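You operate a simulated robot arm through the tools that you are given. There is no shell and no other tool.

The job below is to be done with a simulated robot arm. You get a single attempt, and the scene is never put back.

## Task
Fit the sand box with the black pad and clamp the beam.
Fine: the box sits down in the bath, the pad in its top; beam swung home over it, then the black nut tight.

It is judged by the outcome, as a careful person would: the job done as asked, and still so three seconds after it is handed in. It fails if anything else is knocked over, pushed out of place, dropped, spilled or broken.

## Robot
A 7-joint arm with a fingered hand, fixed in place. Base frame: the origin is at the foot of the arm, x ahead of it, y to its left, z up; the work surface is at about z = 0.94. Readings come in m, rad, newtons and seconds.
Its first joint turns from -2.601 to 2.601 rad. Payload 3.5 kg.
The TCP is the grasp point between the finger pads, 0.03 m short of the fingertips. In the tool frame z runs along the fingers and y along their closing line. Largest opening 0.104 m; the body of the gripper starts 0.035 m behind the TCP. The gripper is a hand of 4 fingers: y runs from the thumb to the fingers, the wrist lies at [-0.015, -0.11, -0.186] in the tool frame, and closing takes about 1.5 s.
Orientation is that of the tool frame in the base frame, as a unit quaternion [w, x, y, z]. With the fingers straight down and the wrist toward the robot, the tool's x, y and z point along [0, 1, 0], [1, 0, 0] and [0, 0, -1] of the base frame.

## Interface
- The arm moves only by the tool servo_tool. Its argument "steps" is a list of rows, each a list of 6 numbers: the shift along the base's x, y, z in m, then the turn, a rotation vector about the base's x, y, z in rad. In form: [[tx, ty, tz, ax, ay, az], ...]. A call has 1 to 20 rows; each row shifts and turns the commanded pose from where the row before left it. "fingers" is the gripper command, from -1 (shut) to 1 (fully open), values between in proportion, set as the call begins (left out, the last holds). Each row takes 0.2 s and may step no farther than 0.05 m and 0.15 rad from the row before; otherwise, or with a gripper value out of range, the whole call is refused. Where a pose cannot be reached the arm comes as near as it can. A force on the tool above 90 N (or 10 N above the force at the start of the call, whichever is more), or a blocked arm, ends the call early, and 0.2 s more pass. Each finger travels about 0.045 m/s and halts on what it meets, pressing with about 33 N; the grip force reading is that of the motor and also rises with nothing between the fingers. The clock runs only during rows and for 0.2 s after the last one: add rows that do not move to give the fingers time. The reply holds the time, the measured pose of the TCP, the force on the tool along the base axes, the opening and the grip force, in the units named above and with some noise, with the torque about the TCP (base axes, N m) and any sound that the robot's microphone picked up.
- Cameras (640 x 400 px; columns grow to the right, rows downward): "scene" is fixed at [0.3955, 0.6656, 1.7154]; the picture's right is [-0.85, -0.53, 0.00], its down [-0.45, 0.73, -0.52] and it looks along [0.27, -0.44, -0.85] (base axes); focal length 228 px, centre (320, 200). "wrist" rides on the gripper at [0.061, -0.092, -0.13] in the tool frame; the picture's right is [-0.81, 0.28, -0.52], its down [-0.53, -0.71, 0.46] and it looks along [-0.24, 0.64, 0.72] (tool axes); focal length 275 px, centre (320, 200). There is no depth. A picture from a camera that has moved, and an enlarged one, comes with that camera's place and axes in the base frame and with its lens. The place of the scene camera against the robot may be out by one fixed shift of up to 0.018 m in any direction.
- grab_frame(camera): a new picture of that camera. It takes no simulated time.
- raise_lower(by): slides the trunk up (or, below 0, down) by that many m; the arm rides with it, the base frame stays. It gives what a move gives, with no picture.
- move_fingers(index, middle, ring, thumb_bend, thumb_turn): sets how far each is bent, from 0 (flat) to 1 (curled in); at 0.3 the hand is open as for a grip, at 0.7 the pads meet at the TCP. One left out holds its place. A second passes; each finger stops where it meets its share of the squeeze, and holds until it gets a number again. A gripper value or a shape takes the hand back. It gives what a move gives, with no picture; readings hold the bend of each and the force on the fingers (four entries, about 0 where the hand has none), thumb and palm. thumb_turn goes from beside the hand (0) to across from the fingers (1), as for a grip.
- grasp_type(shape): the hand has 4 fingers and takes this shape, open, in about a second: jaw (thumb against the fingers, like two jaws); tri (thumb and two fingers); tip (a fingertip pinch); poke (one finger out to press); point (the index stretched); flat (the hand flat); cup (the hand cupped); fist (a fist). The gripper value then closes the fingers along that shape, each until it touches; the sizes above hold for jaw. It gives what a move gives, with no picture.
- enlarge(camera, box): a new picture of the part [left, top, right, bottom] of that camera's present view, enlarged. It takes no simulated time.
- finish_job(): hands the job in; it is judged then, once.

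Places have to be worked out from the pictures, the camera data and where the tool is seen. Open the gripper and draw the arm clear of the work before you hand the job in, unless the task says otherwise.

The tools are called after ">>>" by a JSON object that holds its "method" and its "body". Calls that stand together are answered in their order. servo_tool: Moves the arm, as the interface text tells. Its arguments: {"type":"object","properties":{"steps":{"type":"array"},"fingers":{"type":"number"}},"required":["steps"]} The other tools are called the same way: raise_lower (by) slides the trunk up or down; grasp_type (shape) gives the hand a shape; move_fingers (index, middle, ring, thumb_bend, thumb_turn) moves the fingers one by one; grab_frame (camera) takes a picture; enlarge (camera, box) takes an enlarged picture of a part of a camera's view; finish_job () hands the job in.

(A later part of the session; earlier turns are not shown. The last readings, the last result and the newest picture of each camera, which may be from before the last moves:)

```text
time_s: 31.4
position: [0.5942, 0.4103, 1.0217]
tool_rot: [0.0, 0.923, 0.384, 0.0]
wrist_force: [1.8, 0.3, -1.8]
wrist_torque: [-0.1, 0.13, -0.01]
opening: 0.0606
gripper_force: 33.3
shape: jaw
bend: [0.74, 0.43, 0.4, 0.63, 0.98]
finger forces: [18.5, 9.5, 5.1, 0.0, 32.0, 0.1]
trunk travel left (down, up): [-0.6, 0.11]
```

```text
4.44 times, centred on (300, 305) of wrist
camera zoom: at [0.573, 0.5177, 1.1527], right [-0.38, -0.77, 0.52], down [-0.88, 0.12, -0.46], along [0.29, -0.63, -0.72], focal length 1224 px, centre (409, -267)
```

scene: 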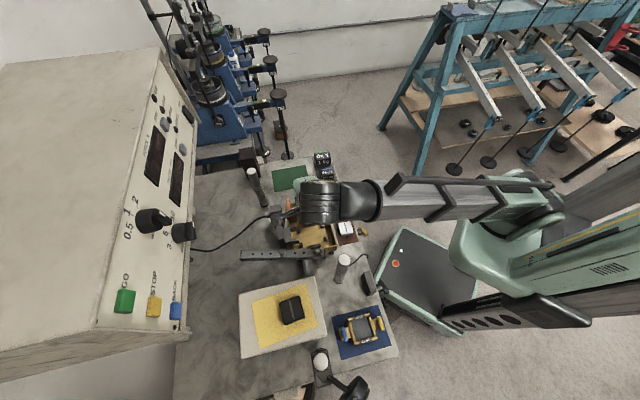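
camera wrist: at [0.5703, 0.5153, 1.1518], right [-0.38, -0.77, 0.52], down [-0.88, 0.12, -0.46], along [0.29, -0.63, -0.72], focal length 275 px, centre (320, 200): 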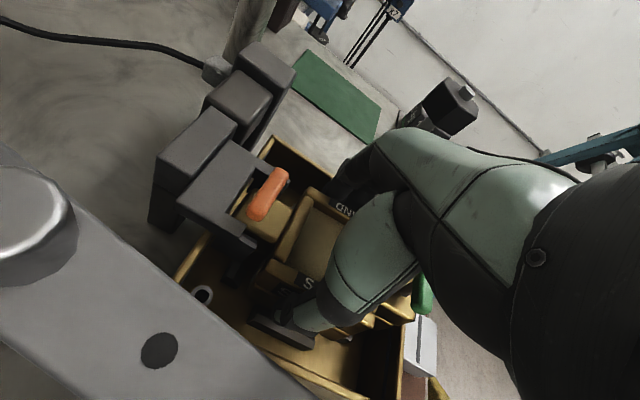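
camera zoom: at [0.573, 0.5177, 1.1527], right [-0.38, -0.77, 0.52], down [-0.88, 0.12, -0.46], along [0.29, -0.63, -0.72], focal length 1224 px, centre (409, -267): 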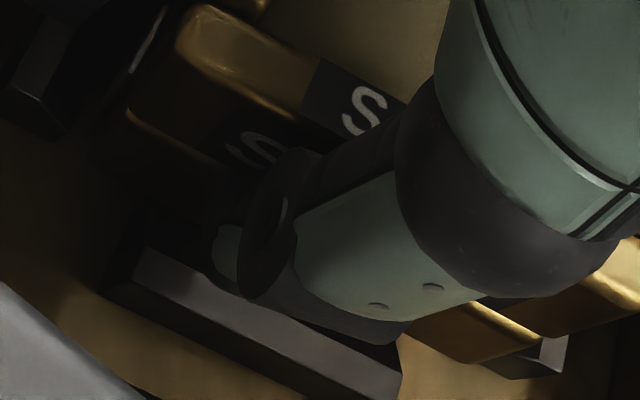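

The box now carries most of its own weight (tool force -1.8 N) and sits between lugs, with little side load. I'll release gently by opening the fingers part-way and see how it settles.

>>> {"method": "servo_tool", "body": {"steps": [[0, 0, 0, 0, 0, 0], [0, 0, 0, 0, 0, 0], [0, 0, 0, 0, 0, 0], [0, 0, 0, 0, 0, 0]], "fingers": 0.45}}

>>> {"method": "enlarge", "body": {"camera": "wrist", "box": [180, 170, 300, 320]}}

>>> {"method": "enlarge", "body": {"camera": "wrist", "box": [240, 230, 440, 380]}}

>>> {"method": "enlarge", "body": {"camera": "scene", "box": [270, 195, 350, 265]}}

```text
time_s: 32.4
position: [0.593, 0.4107, 1.0226]
tool_rot: [0.0, 0.923, 0.384, 0.0]
wrist_force: [-0.3, -0.2, 0.2]
wrist_torque: [0.01, 0.01, 0.03]
opening: 0.0753
gripper_force: 0.1
shape: jaw
bend: [0.27, 0.36, 0.33, 0.57, 0.99]
finger forces: [0.0, 0.1, 0.1, 0.0, 0.0, 0.0]
trunk travel left (down, up): [-0.6, 0.11]
```

```text
2.67 times, centred on (240, 245) of wrist
camera zoom: at [0.5725, 0.5176, 1.1528], right [-0.38, -0.77, 0.52], down [-0.88, 0.12, -0.46], along [0.29, -0.63, -0.72], focal length 734 px, centre (533, 80)
```

zoom: 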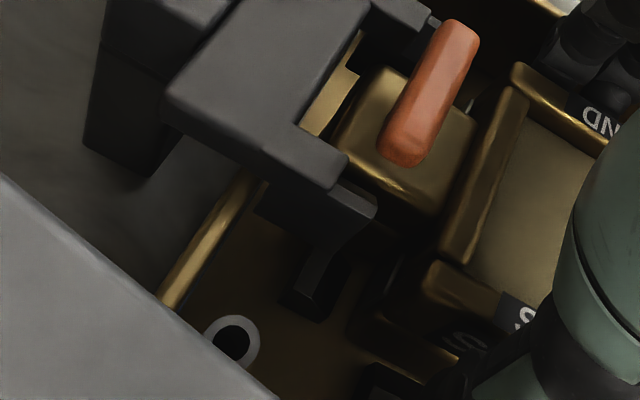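

```text
2.67 times, centred on (340, 305) of wrist
camera zoom: at [0.5725, 0.5176, 1.1528], right [-0.38, -0.77, 0.52], down [-0.88, 0.12, -0.46], along [0.29, -0.63, -0.72], focal length 734 px, centre (267, -80)
```

zoom: 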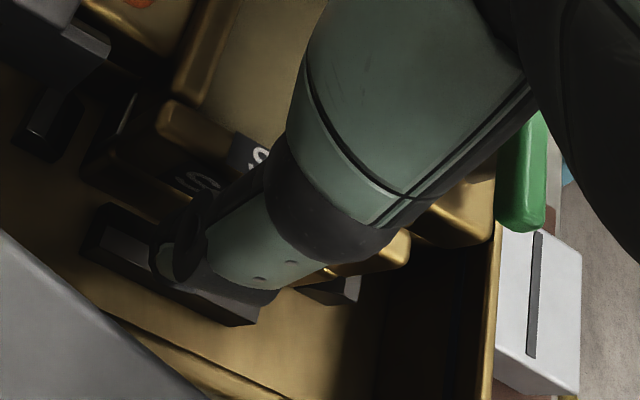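

```text
5.71 times, centred on (310, 230) of scene
camera zoom: at [0.3955, 0.6656, 1.7154], right [-0.85, -0.53, 0.0], down [-0.45, 0.73, -0.52], along [0.27, -0.44, -0.85], focal length 1306 px, centre (377, 29)
```

zoom: 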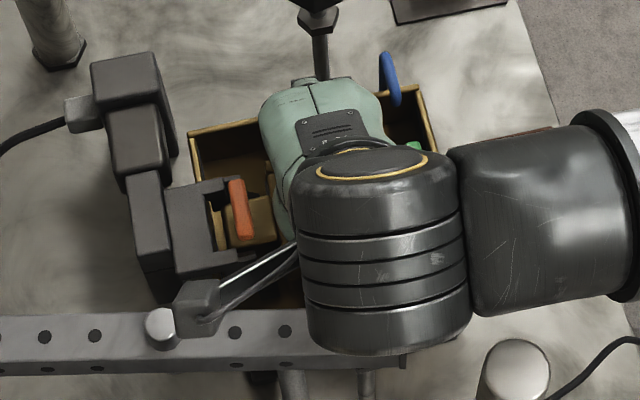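

The box dropped into place and looks level with a clear gap to the fork. I'll raise the hand straight up with the fingers only slightly open, then look at it from above.

>>> {"method": "servo_tool", "body": {"steps": [[0, 0, 0.006, 0, 0, 0], [0, 0, 0.008, 0, 0, 0], [0, 0, 0.012, 0, 0, 0], [0, 0, 0.02, 0, 0, 0], [0, 0, 0.03, 0, 0, 0], [0, 0, 0.04, 0, 0, 0], [0, 0, 0.04, 0, 0, 0]]}}

>>> {"method": "grab_frame", "body": {"camera": "wrist"}}

>>> {"method": "enlarge", "body": {"camera": "wrist", "box": [180, 200, 320, 340]}}

>>> {"method": "enlarge", "body": {"camera": "scene", "box": [270, 195, 350, 265]}}

```text
time_s: 34.0
position: [0.5916, 0.4111, 1.1742]
tool_rot: [0.0, 0.923, 0.384, 0.0]
wrist_force: [-0.3, 0.1, 0.3]
wrist_torque: [0.02, 0.0, 0.0]
opening: 0.075
gripper_force: 0.1
shape: jaw
bend: [0.27, 0.36, 0.33, 0.56, 0.99]
finger forces: [0.0, 0.0, 0.0, 0.1, 0.0, 0.0]
trunk travel left (down, up): [-0.6, 0.11]
```

```text
taken
camera wrist: at [0.5716, 0.5175, 1.306], right [-0.38, -0.77, 0.52], down [-0.88, 0.12, -0.46], along [0.29, -0.63, -0.72], focal length 275 px, centre (320, 200)
```

wrist: 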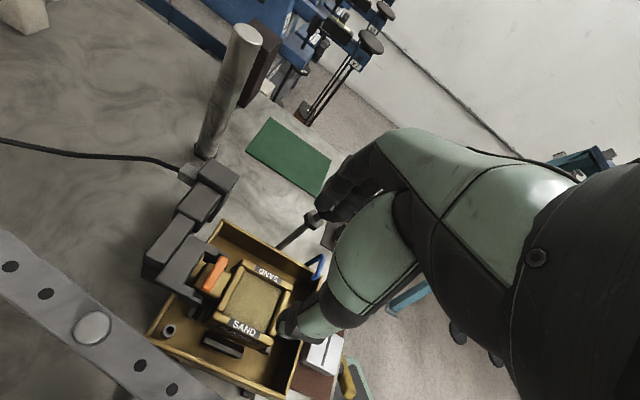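

```text
2.86 times, centred on (250, 270) of wrist
camera zoom: at [0.5716, 0.5175, 1.306], right [-0.38, -0.77, 0.52], down [-0.88, 0.12, -0.46], along [0.29, -0.63, -0.72], focal length 786 px, centre (520, 0)
```

zoom: 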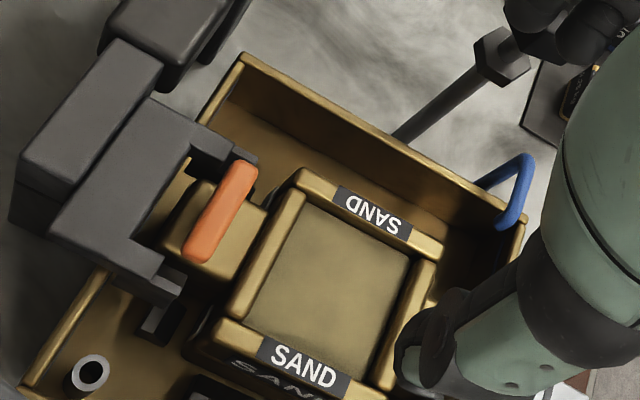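

```text
5.71 times, centred on (310, 230) of scene
camera zoom: at [0.3955, 0.6656, 1.7154], right [-0.85, -0.53, 0.0], down [-0.45, 0.73, -0.52], along [0.27, -0.44, -0.85], focal length 1306 px, centre (377, 29)
```

zoom: 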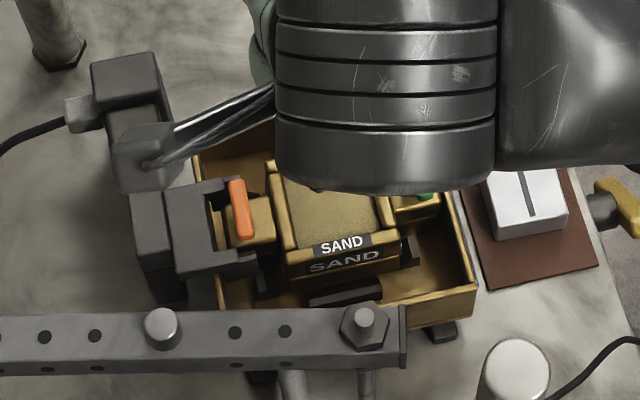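

The sand box is down in the bath with label sides matching. Next is the black pad on the motor housing near (0.484, 0.639), top about z = 1.165. I'll rise and move over to view it.

>>> {"method": "servo_tool", "body": {"steps": [[0, 0, 0.048, 0, 0, 0], [0, 0, 0.048, 0, 0, 0], [0, 0, 0.048, 0, 0, 0], [-0.026, 0.033, 0, 0, 0, 0], [-0.026, 0.033, 0, 0, 0, 0], [-0.026, 0.033, 0, 0, 0, 0], [-0.026, 0.033, 0, 0, 0, 0], [-0.026, 0.033, 0, 0, 0, 0], [-0.026, 0.033, 0, 0, 0, 0], [-0.025, 0.032, 0, 0, 0, 0], [0, 0, 0, 0, 0, 0]], "fingers": 1}}

>>> {"method": "grab_frame", "body": {"camera": "wrist"}}

>>> {"method": "grab_frame", "body": {"camera": "scene"}}

>>> {"method": "enlarge", "body": {"camera": "scene", "box": [270, 190, 350, 260]}}

```text
time_s: 36.4
position: [0.5105, 0.6287, 1.2279]
tool_rot: [-0.004, 0.921, 0.39, 0.009]
wrist_force: [-0.2, 0.3, -0.8]
wrist_torque: [-0.03, -0.01, 0.0]
opening: 0.1037
gripper_force: 0.0
shape: jaw
bend: [0.3, 0.3, 0.3, 0.3, 0.98]
finger forces: [0.1, 0.0, 0.0, 0.0, 0.0, 0.0]
out of reach, approached as far as the arm can: row 4, 5, 6, 7, 8, 9, 10
trunk travel left (down, up): [-0.6, 0.11]
```

```text
taken
camera wrist: at [0.4873, 0.734, 1.3599], right [-0.37, -0.78, 0.5], down [-0.88, 0.12, -0.46], along [0.3, -0.61, -0.73], focal length 275 px, centre (320, 200)
```

wrist: 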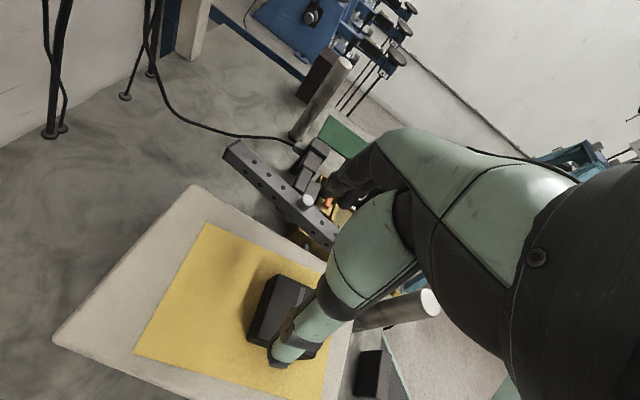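

```text
taken
```

scene: 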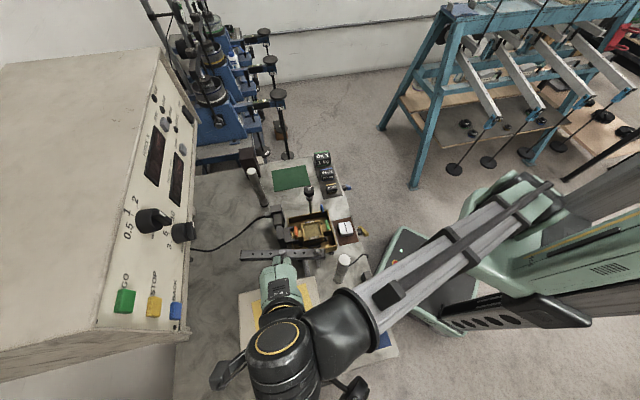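

```text
5.71 times, centred on (310, 225) of scene
camera zoom: at [0.3955, 0.6656, 1.7154], right [-0.85, -0.53, 0.0], down [-0.45, 0.73, -0.52], along [0.27, -0.44, -0.85], focal length 1306 px, centre (377, 57)
```

zoom: 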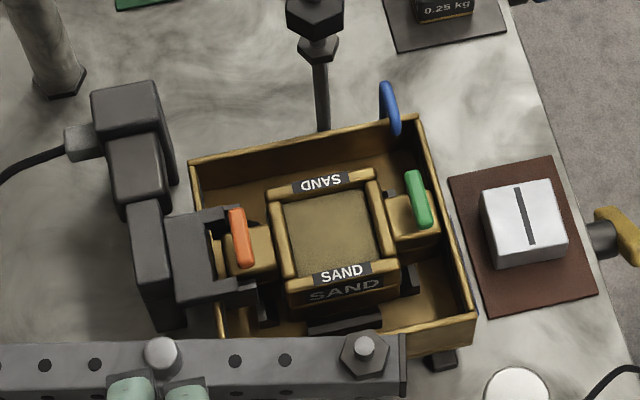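

The box is seated level in the bath per the scene view. The last move ran out of reach (the hand is at (0.51, 0.63, 1.23) while the command is further), so I'll first bring the commanded pose back to where the arm actually is.

>>> {"method": "servo_tool", "body": {"steps": [[0.033, -0.005, -0.025, 0, 0, 0], [0.033, -0.005, -0.025, 0, 0, 0], [0.033, -0.006, -0.025, 0, 0, 0], [0, 0, 0, 0, 0, 0]]}}

>>> {"method": "enlarge", "body": {"camera": "wrist", "box": [120, 180, 360, 400]}}

```text
time_s: 37.4
position: [0.6089, 0.61, 1.1597]
tool_rot: [-0.001, 0.923, 0.384, 0.002]
wrist_force: [-2.1, -2.3, 31.3]
wrist_torque: [1.47, 1.99, 0.19]
opening: 0.1038
gripper_force: 0.0
shape: jaw
bend: [0.3, 0.3, 0.3, 0.05, 1.0]
finger forces: [0.0, 0.0, 0.0, 0.0, 31.6, 0.0]
trunk travel left (down, up): [-0.6, 0.11]
```

```text
1.82 times, centred on (240, 290) of wrist
camera zoom: at [0.5879, 0.7172, 1.2913], right [-0.38, -0.77, 0.51], down [-0.88, 0.13, -0.46], along [0.29, -0.62, -0.73], focal length 500 px, centre (466, 36)
```

zoom: 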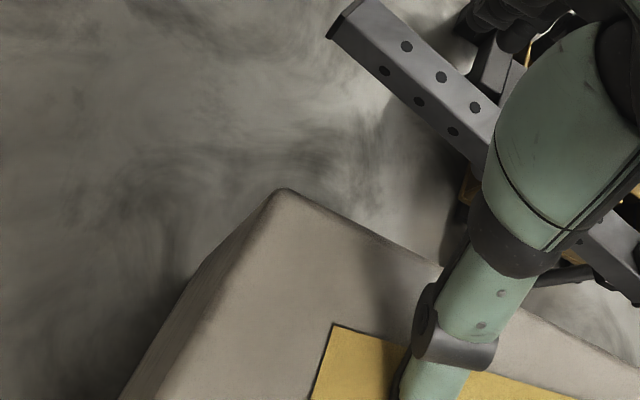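

The command had in fact been reset to the actual pose, so that move lowered the hand and the thumb is now pressing on the motor housing's top (31 N). I'll raise straight up at once and check that nothing moved.

>>> {"method": "servo_tool", "body": {"steps": [[0, 0, 0.02, 0, 0, 0], [0, 0, 0.03, 0, 0, 0], [0, 0, 0.03, 0, 0, 0]]}}

>>> {"method": "grab_frame", "body": {"camera": "wrist"}}

>>> {"method": "grab_frame", "body": {"camera": "scene"}}

```text
time_s: 38.2
position: [0.6045, 0.6038, 1.2339]
tool_rot: [0.0, 0.923, 0.384, 0.001]
wrist_force: [0.0, 0.0, -0.1]
wrist_torque: [0.03, 0.0, -0.01]
opening: 0.1038
gripper_force: 0.0
shape: jaw
bend: [0.3, 0.3, 0.3, 0.3, 0.98]
finger forces: [0.0, 0.0, 0.1, 0.0, 0.0, 0.1]
out of reach, approached as far as the arm can: row 3
trunk travel left (down, up): [-0.6, 0.11]
heard: click
```

```text
taken
camera wrist: at [0.5838, 0.7114, 1.3644], right [-0.38, -0.77, 0.52], down [-0.88, 0.12, -0.46], along [0.29, -0.63, -0.72], focal length 275 px, centre (320, 200)
```

wrist: 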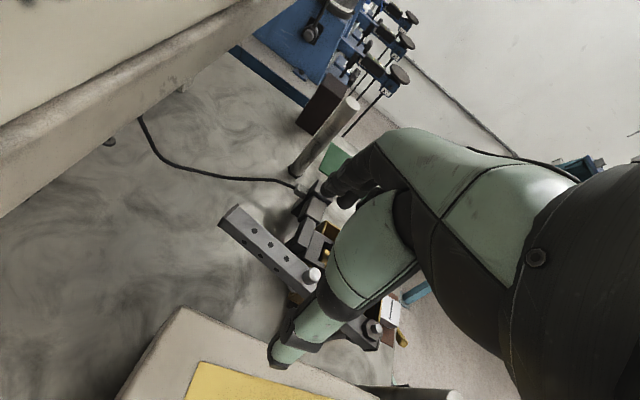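

```text
taken
```

scene: 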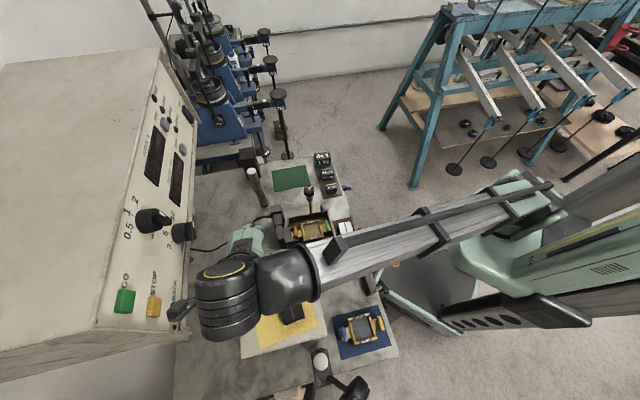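

I heard a click on the way up; the wrist camera bracket may have come near the control panel's buttons. I'll draw the hand away from the panel and inspect the panel, beam and pad.

>>> {"method": "servo_tool", "body": {"steps": [[-0.015, -0.04, 0, 0, 0, 0], [-0.015, -0.04, 0, 0, 0, 0], [-0.015, -0.04, 0, 0, 0, 0], [0, -0.04, 0, 0, 0, 0], [0, -0.04, 0, 0, 0, 0]]}}

>>> {"method": "grab_frame", "body": {"camera": "scene"}}

>>> {"method": "enlarge", "body": {"camera": "scene", "box": [100, 80, 210, 330]}}

>>> {"method": "enlarge", "body": {"camera": "scene", "box": [220, 240, 400, 370]}}

```text
time_s: 39.4
position: [0.5597, 0.4039, 1.2309]
tool_rot: [0.0, 0.923, 0.384, 0.0]
wrist_force: [-0.9, -0.2, 0.2]
wrist_torque: [-0.01, 0.02, 0.0]
opening: 0.1039
gripper_force: 0.1
shape: jaw
bend: [0.3, 0.3, 0.3, 0.3, 0.98]
finger forces: [0.1, 0.0, 0.0, 0.0, 0.0, 0.0]
trunk travel left (down, up): [-0.6, 0.11]
```

```text
taken
```

scene: 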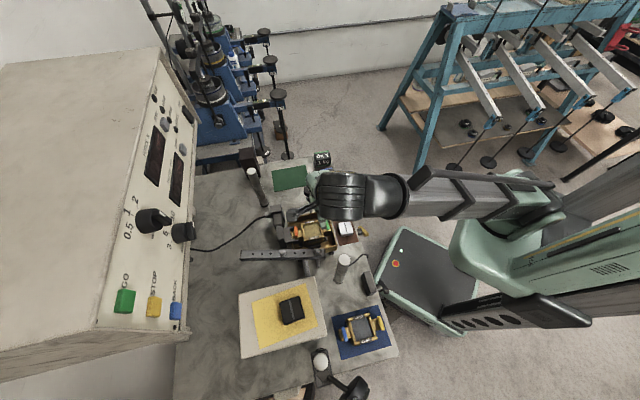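

```text
1.60 times, centred on (155, 205) of scene
camera zoom: at [0.3955, 0.6656, 1.7154], right [-0.85, -0.53, 0.0], down [-0.45, 0.73, -0.52], along [0.27, -0.44, -0.85], focal length 366 px, centre (584, 192)
```

zoom: 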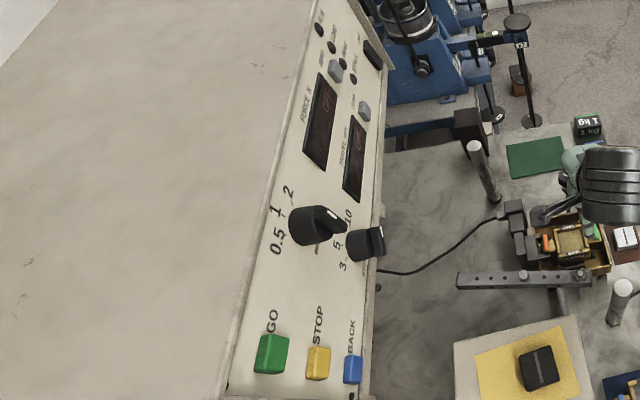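

```text
3.08 times, centred on (310, 305) of scene
camera zoom: at [0.3955, 0.6656, 1.7154], right [-0.85, -0.53, 0.0], down [-0.45, 0.73, -0.52], along [0.27, -0.44, -0.85], focal length 703 px, centre (351, -123)
```

zoom: 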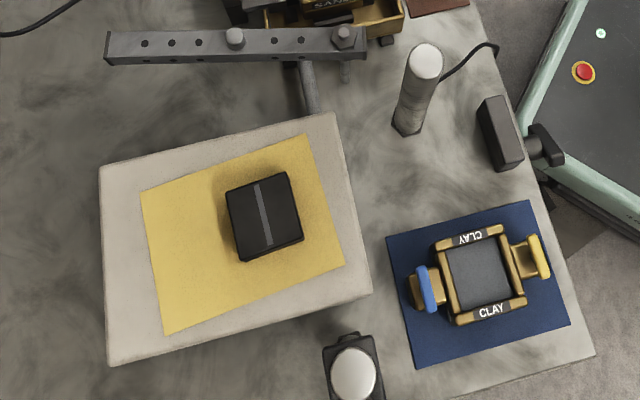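

The pad and beam are where they were. The panel's blue BACK button might have been touched; I'll zoom to see whether the displays still read OFF and everything is unchanged.

>>> {"method": "enlarge", "body": {"camera": "scene", "box": [140, 90, 210, 230]}}

>>> {"method": "enlarge", "body": {"camera": "scene", "box": [100, 270, 200, 340]}}

>>> {"method": "enlarge", "body": {"camera": "scene", "box": [250, 200, 370, 290]}}

>>> {"method": "grab_frame", "body": {"camera": "wrist"}}

```text
2.86 times, centred on (175, 160) of scene
camera zoom: at [0.3955, 0.6656, 1.7154], right [-0.85, -0.53, 0.0], down [-0.45, 0.73, -0.52], along [0.27, -0.44, -0.85], focal length 653 px, centre (734, 314)
```

zoom: 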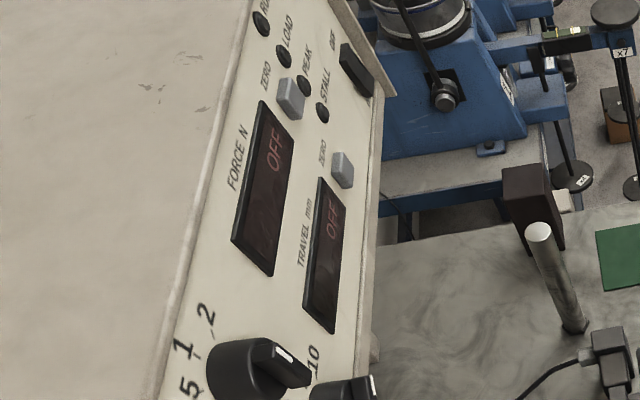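

```text
5.71 times, centred on (150, 305) of scene
camera zoom: at [0.3955, 0.6656, 1.7154], right [-0.85, -0.53, 0.0], down [-0.45, 0.73, -0.52], along [0.27, -0.44, -0.85], focal length 1306 px, centre (1291, -400)
```

zoom: 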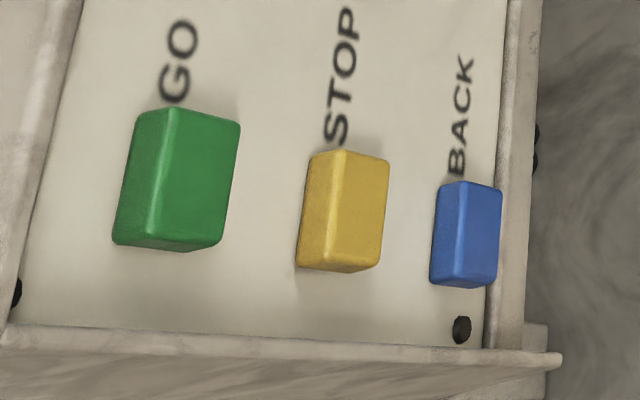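

```text
4.44 times, centred on (310, 245) of scene
camera zoom: at [0.3955, 0.6656, 1.7154], right [-0.85, -0.53, 0.0], down [-0.45, 0.73, -0.52], along [0.27, -0.44, -0.85], focal length 1016 px, centre (364, 0)
```

zoom: 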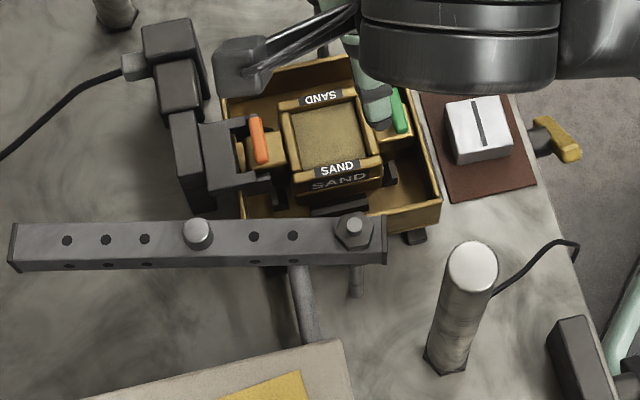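

```text
taken
camera wrist: at [0.5387, 0.512, 1.3619], right [-0.38, -0.77, 0.52], down [-0.88, 0.12, -0.46], along [0.29, -0.63, -0.72], focal length 275 px, centre (320, 200)
```

wrist: 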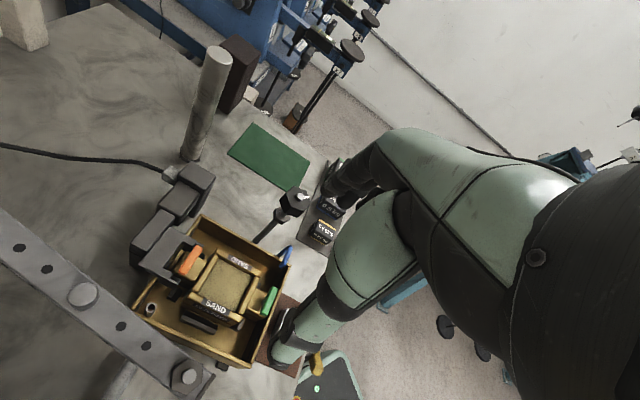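

The machine is still OFF and nothing moved. From here I have a good view of the box in the bath; I'll check that it is fully seated and level.

>>> {"method": "enlarge", "body": {"camera": "wrist", "box": [130, 210, 300, 370]}}

>>> {"method": "enlarge", "body": {"camera": "wrist", "box": [160, 230, 230, 330]}}

>>> {"method": "enlarge", "body": {"camera": "scene", "box": [285, 210, 345, 255]}}

```text
2.50 times, centred on (215, 290) of wrist
camera zoom: at [0.5387, 0.512, 1.3619], right [-0.38, -0.77, 0.52], down [-0.88, 0.12, -0.46], along [0.29, -0.63, -0.72], focal length 688 px, centre (582, -25)
```

zoom: 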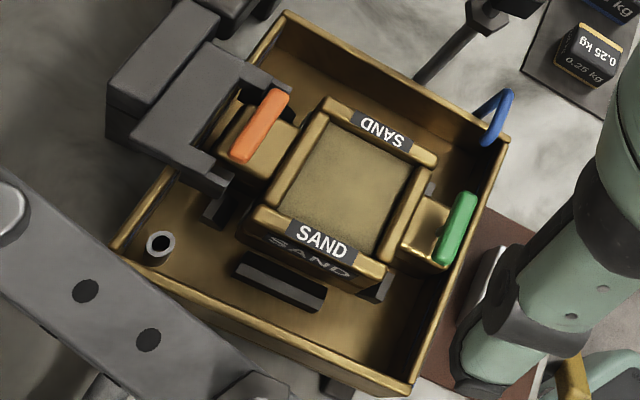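

```text
4.00 times, centred on (195, 280) of wrist
camera zoom: at [0.5387, 0.512, 1.3619], right [-0.38, -0.77, 0.52], down [-0.88, 0.12, -0.46], along [0.29, -0.63, -0.72], focal length 1101 px, centre (820, -120)
```

zoom: 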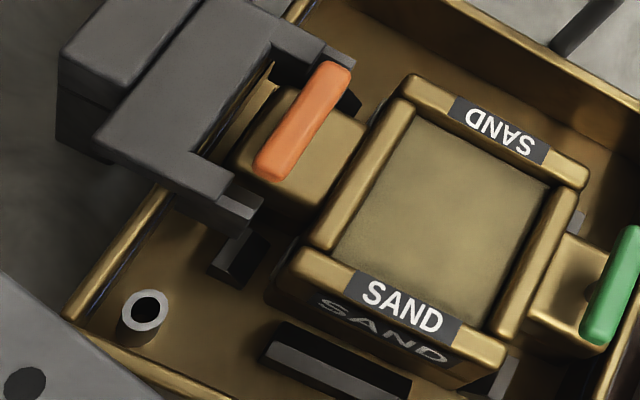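

```text
8.89 times, centred on (315, 232) of scene
camera zoom: at [0.3955, 0.6656, 1.7154], right [-0.85, -0.53, 0.0], down [-0.45, 0.73, -0.52], along [0.27, -0.44, -0.85], focal length 2031 px, centre (364, -89)
```

zoom: 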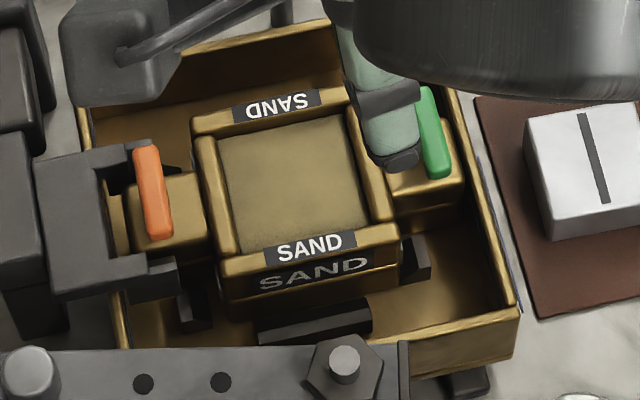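

The box is level and seated in the lugs (corner distances consistent all round). Now I'll enlarge the pad in the scene view to get its proportions compared with the box's recess.

>>> {"method": "enlarge", "body": {"camera": "scene", "box": [270, 290, 320, 330]}}

>>> {"method": "enlarge", "body": {"camera": "scene", "box": [295, 213, 335, 243]}}

>>> {"method": "enlarge", "body": {"camera": "scene", "box": [330, 210, 370, 245]}}

```text
10.00 times, centred on (295, 310) of scene
camera zoom: at [0.3955, 0.6656, 1.7154], right [-0.85, -0.53, 0.0], down [-0.45, 0.73, -0.52], along [0.27, -0.44, -0.85], focal length 2285 px, centre (570, -900)
```

zoom: 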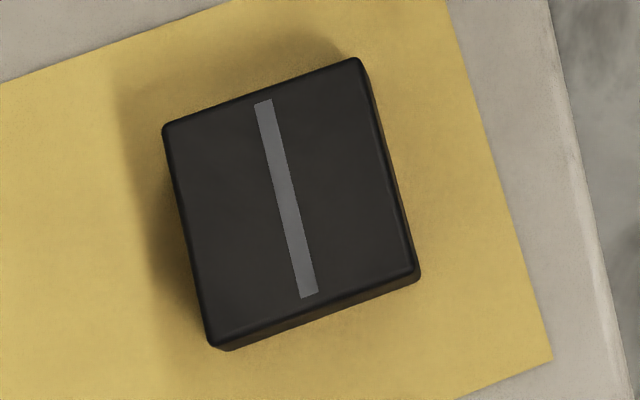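

```text
13.33 times, centred on (315, 228) of scene
camera zoom: at [0.3955, 0.6656, 1.7154], right [-0.85, -0.53, 0.0], down [-0.45, 0.73, -0.52], along [0.27, -0.44, -0.85], focal length 3047 px, centre (387, -173)
```

zoom: 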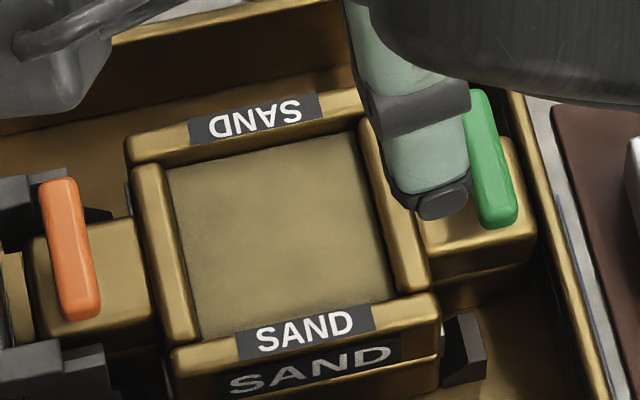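

```text
11.43 times, centred on (350, 228) of scene
camera zoom: at [0.3955, 0.6656, 1.7154], right [-0.85, -0.53, 0.0], down [-0.45, 0.73, -0.52], along [0.27, -0.44, -0.85], focal length 2611 px, centre (-23, -114)
```

zoom: 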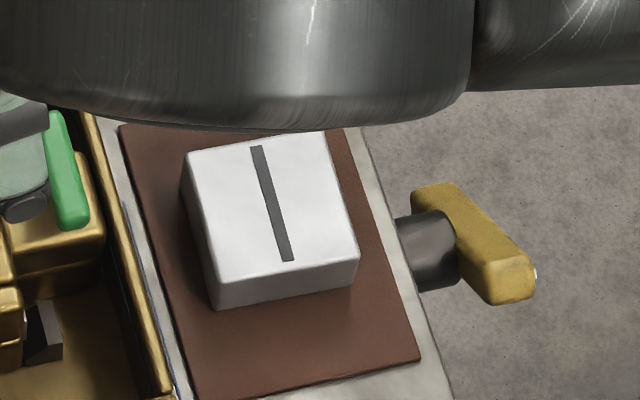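

The pad is square (≈0.045 m) at about 49°, and fits the recess with some clearance. The panel plane lies near x + y ≈ 1.36, so I'll approach the pad with the closing line along +48° (wrist towards the robot, away from the panel), rotating at height on the way.

>>> {"method": "servo_tool", "body": {"steps": [[0, 0, 0.03, 0, 0, 0.14], [-0.003, 0.01, 0, 0, 0, 0.148], [-0.003, 0.018, 0, 0, 0, 0.148], [-0.003, 0.018, 0, 0, 0, 0.148], [-0.003, 0.018, 0, 0, 0, 0.148], [-0.003, 0.018, 0, 0, 0, 0.148], [-0.003, 0.018, 0, 0, 0, 0.148], [-0.003, 0.018, 0, 0, 0, 0.148], [-0.003, 0.018, 0, 0, 0, 0.148], [-0.003, 0.018, 0, 0, 0, 0.148], [-0.003, 0.018, 0, 0, 0, 0.148], [0, 0.01, 0, 0, 0, 0]]}}

>>> {"method": "grab_frame", "body": {"camera": "wrist"}}

>>> {"method": "grab_frame", "body": {"camera": "scene"}}

```text
time_s: 42.0
position: [0.5288, 0.5866, 1.2625]
tool_rot: [0.0, 0.357, 0.934, -0.001]
wrist_force: [-0.2, 1.0, 0.5]
wrist_torque: [-0.01, 0.04, 0.01]
opening: 0.1038
gripper_force: 0.0
shape: jaw
bend: [0.3, 0.3, 0.3, 0.3, 0.98]
finger forces: [0.1, 0.0, 0.1, 0.0, 0.0, 0.0]
trunk travel left (down, up): [-0.6, 0.11]
```

```text
taken
camera wrist: at [0.4233, 0.5593, 1.3927], right [0.79, -0.34, 0.52], down [-0.08, -0.89, -0.46], along [0.61, 0.32, -0.72], focal length 275 px, centre (320, 200)
```

wrist: 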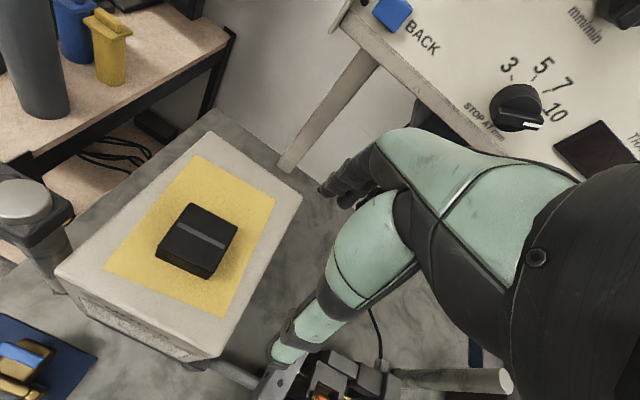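

```text
taken
```

scene: 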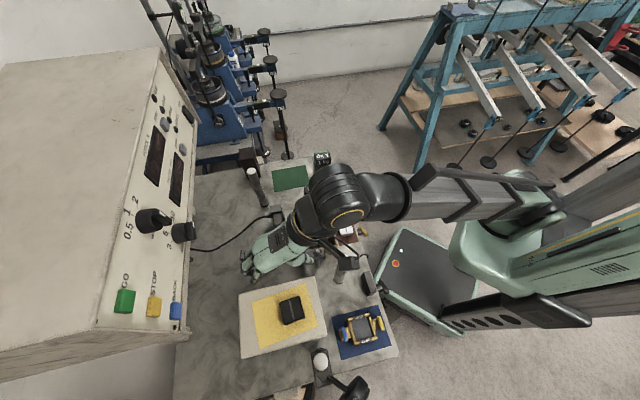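

Clear view of the pad. I'll enlarge it to measure its position, height and orientation.

>>> {"method": "enlarge", "body": {"camera": "wrist", "box": [140, 190, 250, 290]}}

>>> {"method": "enlarge", "body": {"camera": "wrist", "box": [40, 120, 310, 400]}}

```text
4.00 times, centred on (195, 240) of wrist
camera zoom: at [0.4233, 0.5593, 1.3927], right [0.79, -0.34, 0.52], down [-0.08, -0.89, -0.46], along [0.61, 0.32, -0.72], focal length 1101 px, centre (820, 40)
```

zoom: 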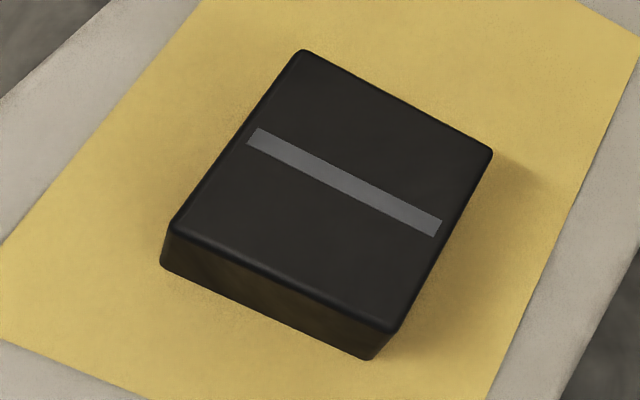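

```text
1.43 times, centred on (175, 260) of wrist
camera zoom: at [0.4233, 0.5593, 1.3927], right [0.79, -0.34, 0.52], down [-0.08, -0.89, -0.46], along [0.61, 0.32, -0.72], focal length 393 px, centre (527, 114)
```

zoom: 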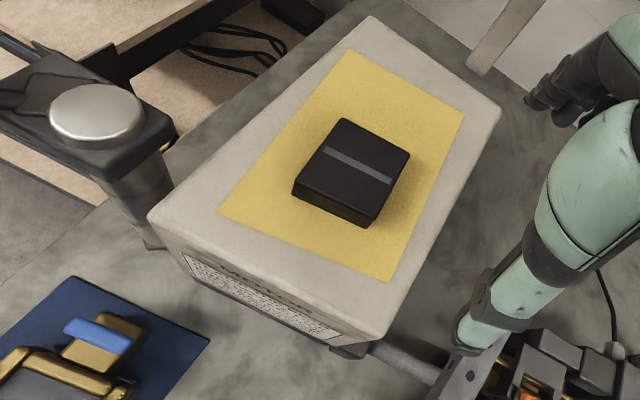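

The pad measures ≈0.046 m square and 0.022 m high, centre (0.484, 0.640), top z ≈ 1.16, axis 50.6°. I'll position the hand above it (thumb centred on it) and come down to z ≈ 1.195 with the hand open.

>>> {"method": "servo_tool", "body": {"steps": [[-0.02, 0.025, 0, 0, 0, 0.021], [-0.0207, 0.0247, 0, 0, 0, 0.021], [0, 0, -0.03, 0, 0, 0], [0, 0, -0.025, 0, 0, 0], [0, 0, -0.0125, 0, 0, 0], [0, 0, 0, 0, 0, 0]], "fingers": 1}}

>>> {"method": "grab_frame", "body": {"camera": "wrist"}}

>>> {"method": "enlarge", "body": {"camera": "scene", "box": [240, 260, 350, 350]}}

```text
time_s: 43.4
position: [0.4868, 0.6356, 1.1938]
tool_rot: [0.0, 0.338, 0.941, 0.001]
wrist_force: [0.7, 0.7, 0.1]
wrist_torque: [-0.03, 0.01, 0.01]
opening: 0.1039
gripper_force: 0.1
shape: jaw
bend: [0.3, 0.3, 0.3, 0.3, 0.98]
finger forces: [0.1, 0.0, 0.0, 0.0, 0.0, 0.0]
trunk travel left (down, up): [-0.6, 0.11]
```

```text
taken
camera wrist: at [0.3839, 0.6034, 1.3247], right [0.8, -0.3, 0.52], down [-0.04, -0.89, -0.46], along [0.6, 0.34, -0.72], focal length 275 px, centre (320, 200)
```

wrist: 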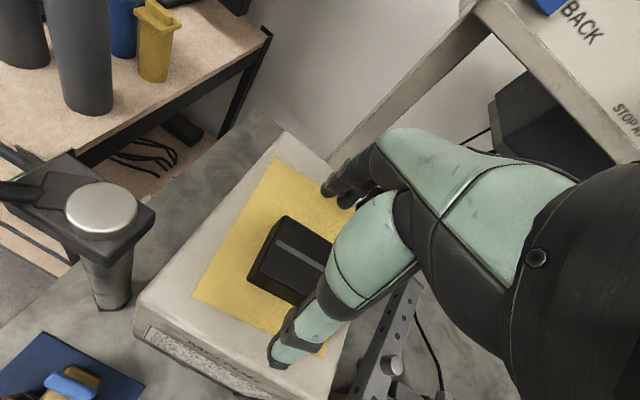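

```text
4.44 times, centred on (295, 305) of scene
camera zoom: at [0.3955, 0.6656, 1.7154], right [-0.85, -0.53, 0.0], down [-0.45, 0.73, -0.52], along [0.27, -0.44, -0.85], focal length 1016 px, centre (431, -267)
```

zoom: 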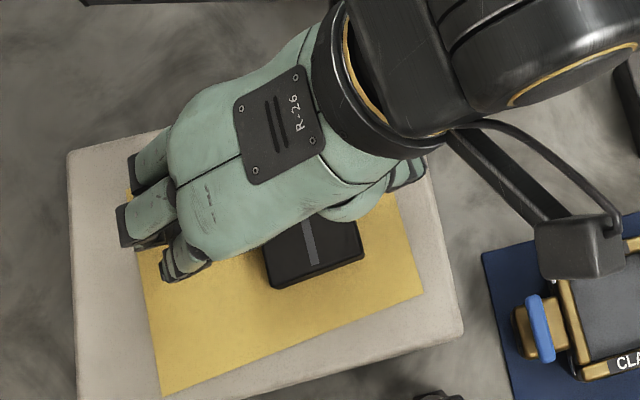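

Thumb and fingers straddle the pad. I'll enlarge the wrist view to verify the centring before going lower.

>>> {"method": "enlarge", "body": {"camera": "wrist", "box": [230, 170, 370, 380]}}

```text
1.90 times, centred on (300, 275) of wrist
camera zoom: at [0.3839, 0.6034, 1.3247], right [0.8, -0.3, 0.52], down [-0.04, -0.89, -0.46], along [0.6, 0.34, -0.72], focal length 524 px, centre (358, 57)
```

zoom: 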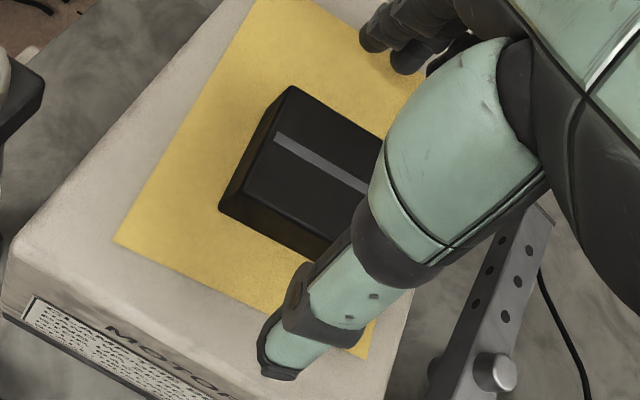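

The pad's centre lies at tool x ≈ +0.006 (right under the thumb) and centred along the closing line. I'll lower to z ≈ 1.184 so only the fingertips overlap the pad's upper half, then close.

>>> {"method": "servo_tool", "body": {"steps": [[0, 0, -0.006, 0, 0, 0], [0, 0, -0.0045, 0, 0, 0], [0, 0, 0, 0, 0, 0]]}}

>>> {"method": "servo_tool", "body": {"steps": [[0, 0, 0, 0, 0, 0], [0, 0, 0, 0, 0, 0], [0, 0, 0, 0, 0, 0], [0, 0, 0, 0, 0, 0], [0, 0, 0, 0, 0, 0], [0, 0, 0, 0, 0, 0], [0, 0, 0, 0, 0, 0], [0, 0, 0, 0, 0, 0]], "fingers": -0.3}}

>>> {"method": "enlarge", "body": {"camera": "wrist", "box": [230, 170, 370, 380]}}

>>> {"method": "enlarge", "body": {"camera": "scene", "box": [240, 260, 350, 350]}}

```text
time_s: 44.2
position: [0.4874, 0.6351, 1.1826]
tool_rot: [0.001, 0.339, 0.941, 0.0]
wrist_force: [0.0, -0.4, 0.2]
wrist_torque: [-0.01, -0.01, 0.03]
opening: 0.104
gripper_force: 0.0
shape: jaw
bend: [0.3, 0.3, 0.3, 0.3, 0.98]
finger forces: [0.0, 0.1, 0.0, 0.0, 0.0, 0.0]
trunk travel left (down, up): [-0.6, 0.11]
```

```text
time_s: 46.0
position: [0.4872, 0.6356, 1.1829]
tool_rot: [0.0, 0.339, 0.941, 0.0]
wrist_force: [-1.0, -0.9, 0.4]
wrist_torque: [0.02, 0.01, 0.03]
opening: 0.0405
gripper_force: 33.3
shape: jaw
bend: [0.74, 0.5, 0.54, 0.72, 1.0]
finger forces: [18.2, 10.0, 0.0, 0.0, 29.1, 0.0]
trunk travel left (down, up): [-0.6, 0.11]
```

```text
1.90 times, centred on (300, 275) of wrist
camera zoom: at [0.3836, 0.6028, 1.3142], right [0.8, -0.3, 0.52], down [-0.04, -0.89, -0.46], along [0.6, 0.34, -0.72], focal length 524 px, centre (358, 57)
```

zoom: 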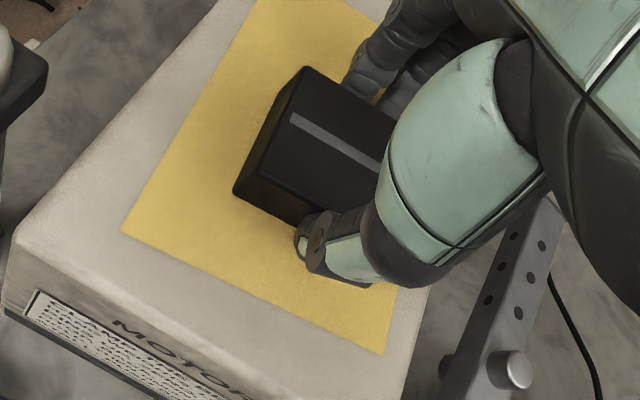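

```text
4.44 times, centred on (295, 305) of scene
camera zoom: at [0.3955, 0.6656, 1.7154], right [-0.85, -0.53, 0.0], down [-0.45, 0.73, -0.52], along [0.27, -0.44, -0.85], focal length 1016 px, centre (431, -267)
```

zoom: 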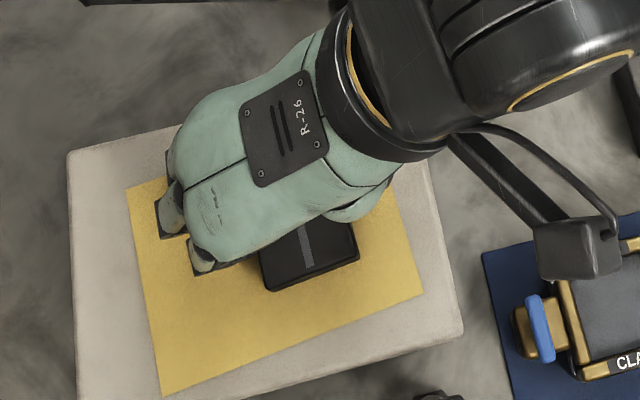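

The pad is pinched by thumb, index and middle (33 N). I'll test-lift it slightly and check that it stays level.

>>> {"method": "servo_tool", "body": {"steps": [[0, 0, 0.005, 0, 0, 0], [0, 0, 0.01, 0, 0, 0], [0, 0, 0.015, 0, 0, 0], [0, 0, 0, 0, 0, 0]]}}

>>> {"method": "enlarge", "body": {"camera": "wrist", "box": [230, 170, 370, 380]}}

>>> {"method": "enlarge", "body": {"camera": "scene", "box": [240, 260, 350, 350]}}

```text
time_s: 47.0
position: [0.488, 0.6347, 1.2119]
tool_rot: [0.0, 0.339, 0.941, 0.001]
wrist_force: [0.3, 0.2, -4.2]
wrist_torque: [0.02, -0.04, -0.02]
opening: 0.0401
gripper_force: 33.4
shape: jaw
bend: [0.74, 0.5, 0.54, 0.72, 1.0]
finger forces: [18.7, 10.4, 0.0, 0.0, 28.9, 0.0]
trunk travel left (down, up): [-0.6, 0.11]
```

```text
1.90 times, centred on (300, 275) of wrist
camera zoom: at [0.3844, 0.6034, 1.343], right [0.8, -0.3, 0.52], down [-0.04, -0.89, -0.46], along [0.6, 0.34, -0.72], focal length 524 px, centre (358, 57)
```

zoom: 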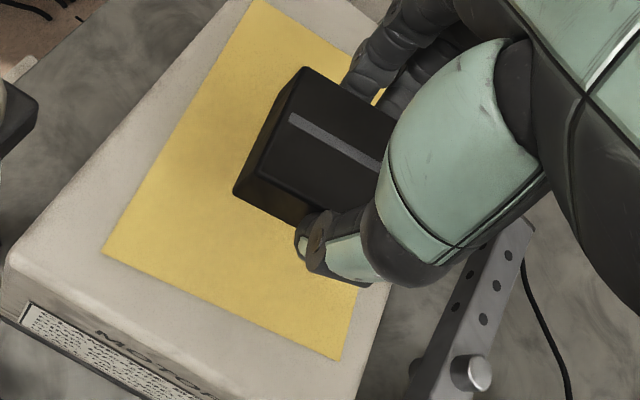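

```text
4.44 times, centred on (295, 305) of scene
camera zoom: at [0.3955, 0.6656, 1.7154], right [-0.85, -0.53, 0.0], down [-0.45, 0.73, -0.52], along [0.27, -0.44, -0.85], focal length 1016 px, centre (431, -267)
```

zoom: 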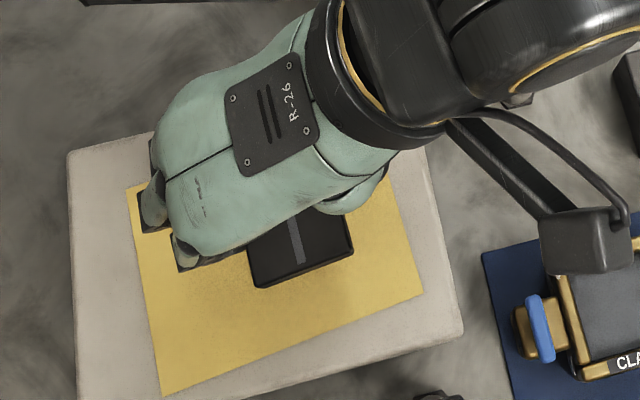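

The pad lifts level, weight ≈4.2 N. I'll carry it over the bath at z ≈ 1.235, rotating by -0.0915 rad so its sides match the 45.3° recess.

>>> {"method": "servo_tool", "body": {"steps": [[0, 0, 0.025, 0, 0, 0], [0.0085, -0.02, 0, 0, 0, -0.009], [0.0145, -0.034, 0, 0, 0, -0.013], [0.0145, -0.034, 0, 0, 0, -0.013], [0.0145, -0.034, 0, 0, 0, -0.013], [0.0145, -0.034, 0, 0, 0, -0.013], [0.0145, -0.034, 0, 0, 0, -0.013], [0.0145, -0.034, 0, 0, 0, -0.013], [0.007, -0.0145, 0, 0, 0, -0.0045], [0, 0, 0, 0, 0, 0]]}}

>>> {"method": "grab_frame", "body": {"camera": "wrist"}}

>>> {"method": "grab_frame", "body": {"camera": "scene"}}

```text
time_s: 49.2
position: [0.592, 0.3968, 1.237]
tool_rot: [-0.001, 0.381, 0.925, 0.0]
wrist_force: [-0.1, 0.0, -4.3]
wrist_torque: [-0.03, -0.01, -0.03]
opening: 0.0401
gripper_force: 33.1
shape: jaw
bend: [0.74, 0.5, 0.54, 0.72, 1.0]
finger forces: [18.6, 10.3, 0.1, 0.0, 29.0, 0.1]
trunk travel left (down, up): [-0.6, 0.11]
```

```text
taken
camera wrist: at [0.4851, 0.3738, 1.3681], right [0.77, -0.38, 0.52], down [-0.12, -0.88, -0.46], along [0.63, 0.29, -0.72], focal length 275 px, centre (320, 200)
```

wrist: 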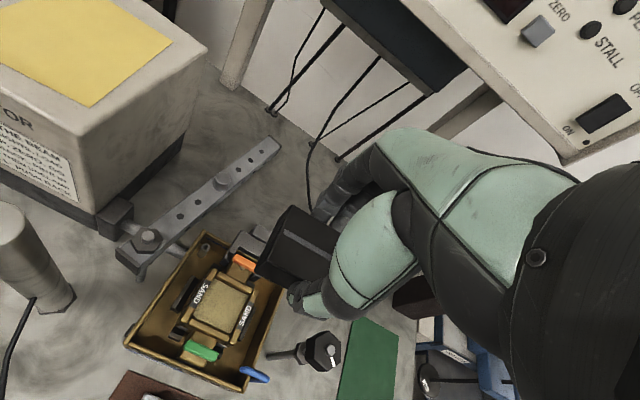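

```text
taken
```

scene: 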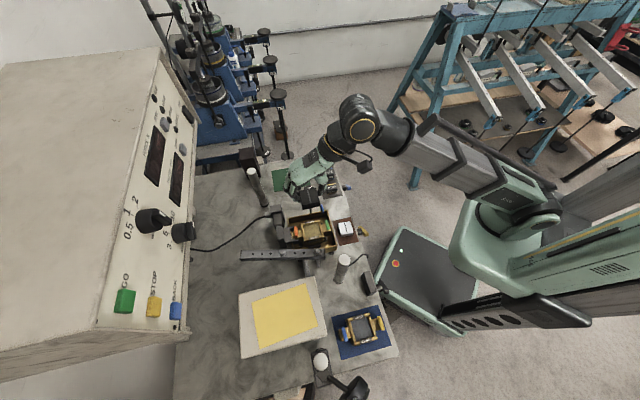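

Good view of both the pad and the recess. I'll enlarge to measure the recess position in this camera pose.

>>> {"method": "enlarge", "body": {"camera": "wrist", "box": [170, 250, 290, 370]}}

>>> {"method": "enlarge", "body": {"camera": "wrist", "box": [230, 180, 360, 320]}}

```text
3.33 times, centred on (230, 310) of wrist
camera zoom: at [0.4851, 0.3738, 1.3681], right [0.77, -0.38, 0.52], down [-0.12, -0.88, -0.46], along [0.63, 0.29, -0.72], focal length 918 px, centre (620, -167)
```

zoom: 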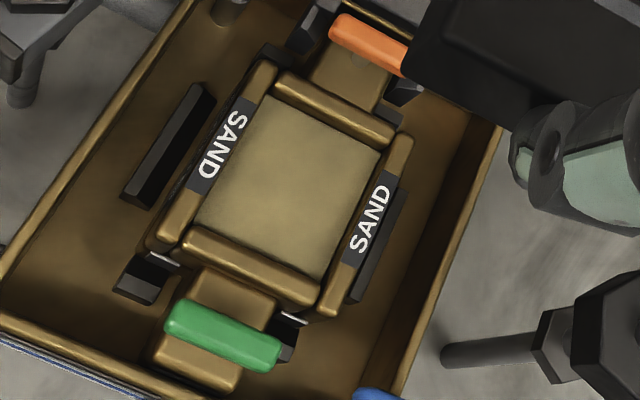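

```text
2.86 times, centred on (295, 250) of wrist
camera zoom: at [0.4851, 0.3738, 1.3681], right [0.77, -0.38, 0.52], down [-0.12, -0.88, -0.46], along [0.63, 0.29, -0.72], focal length 786 px, centre (391, 57)
```

zoom: 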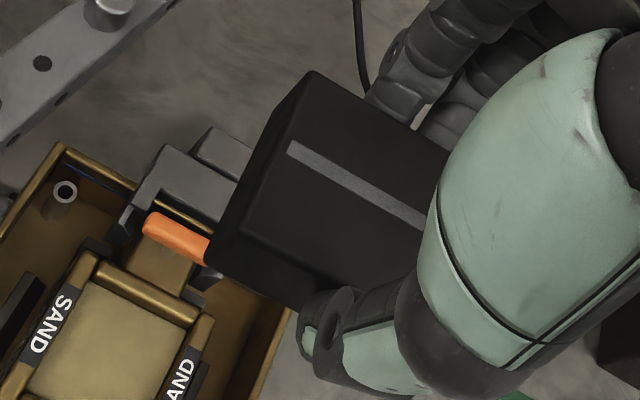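

I'll zoom further onto the pad in the hand to pin down its corners in the tool frame.

>>> {"method": "enlarge", "body": {"camera": "wrist", "box": [220, 180, 310, 300]}}

>>> {"method": "enlarge", "body": {"camera": "scene", "box": [280, 160, 350, 240]}}

```text
3.33 times, centred on (265, 240) of wrist
camera zoom: at [0.4851, 0.3738, 1.3681], right [0.77, -0.38, 0.52], down [-0.12, -0.88, -0.46], along [0.63, 0.29, -0.72], focal length 918 px, centre (503, 67)
```

zoom: 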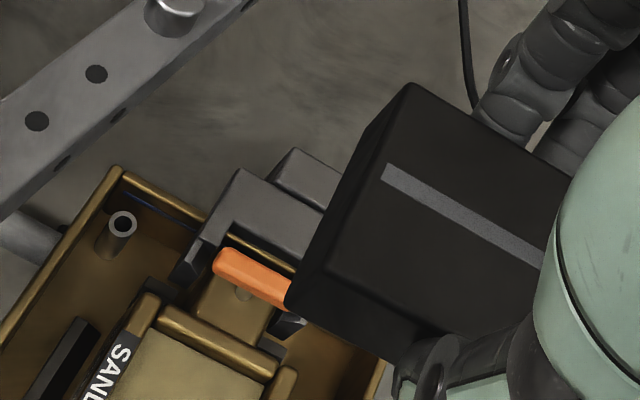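

```text
5.00 times, centred on (315, 200) of scene
camera zoom: at [0.3955, 0.6656, 1.7154], right [-0.85, -0.53, 0.0], down [-0.45, 0.73, -0.52], along [0.27, -0.44, -0.85], focal length 1142 px, centre (345, 200)
```

zoom: 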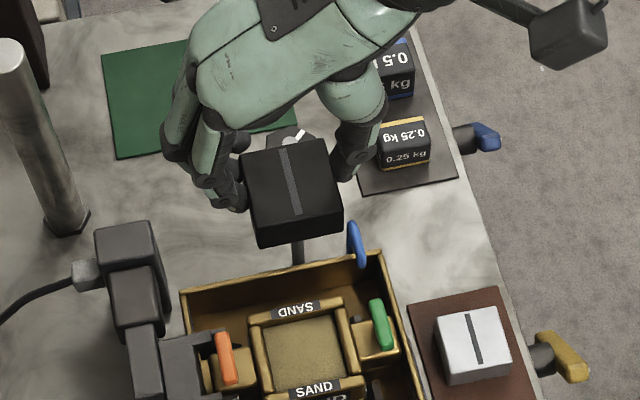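

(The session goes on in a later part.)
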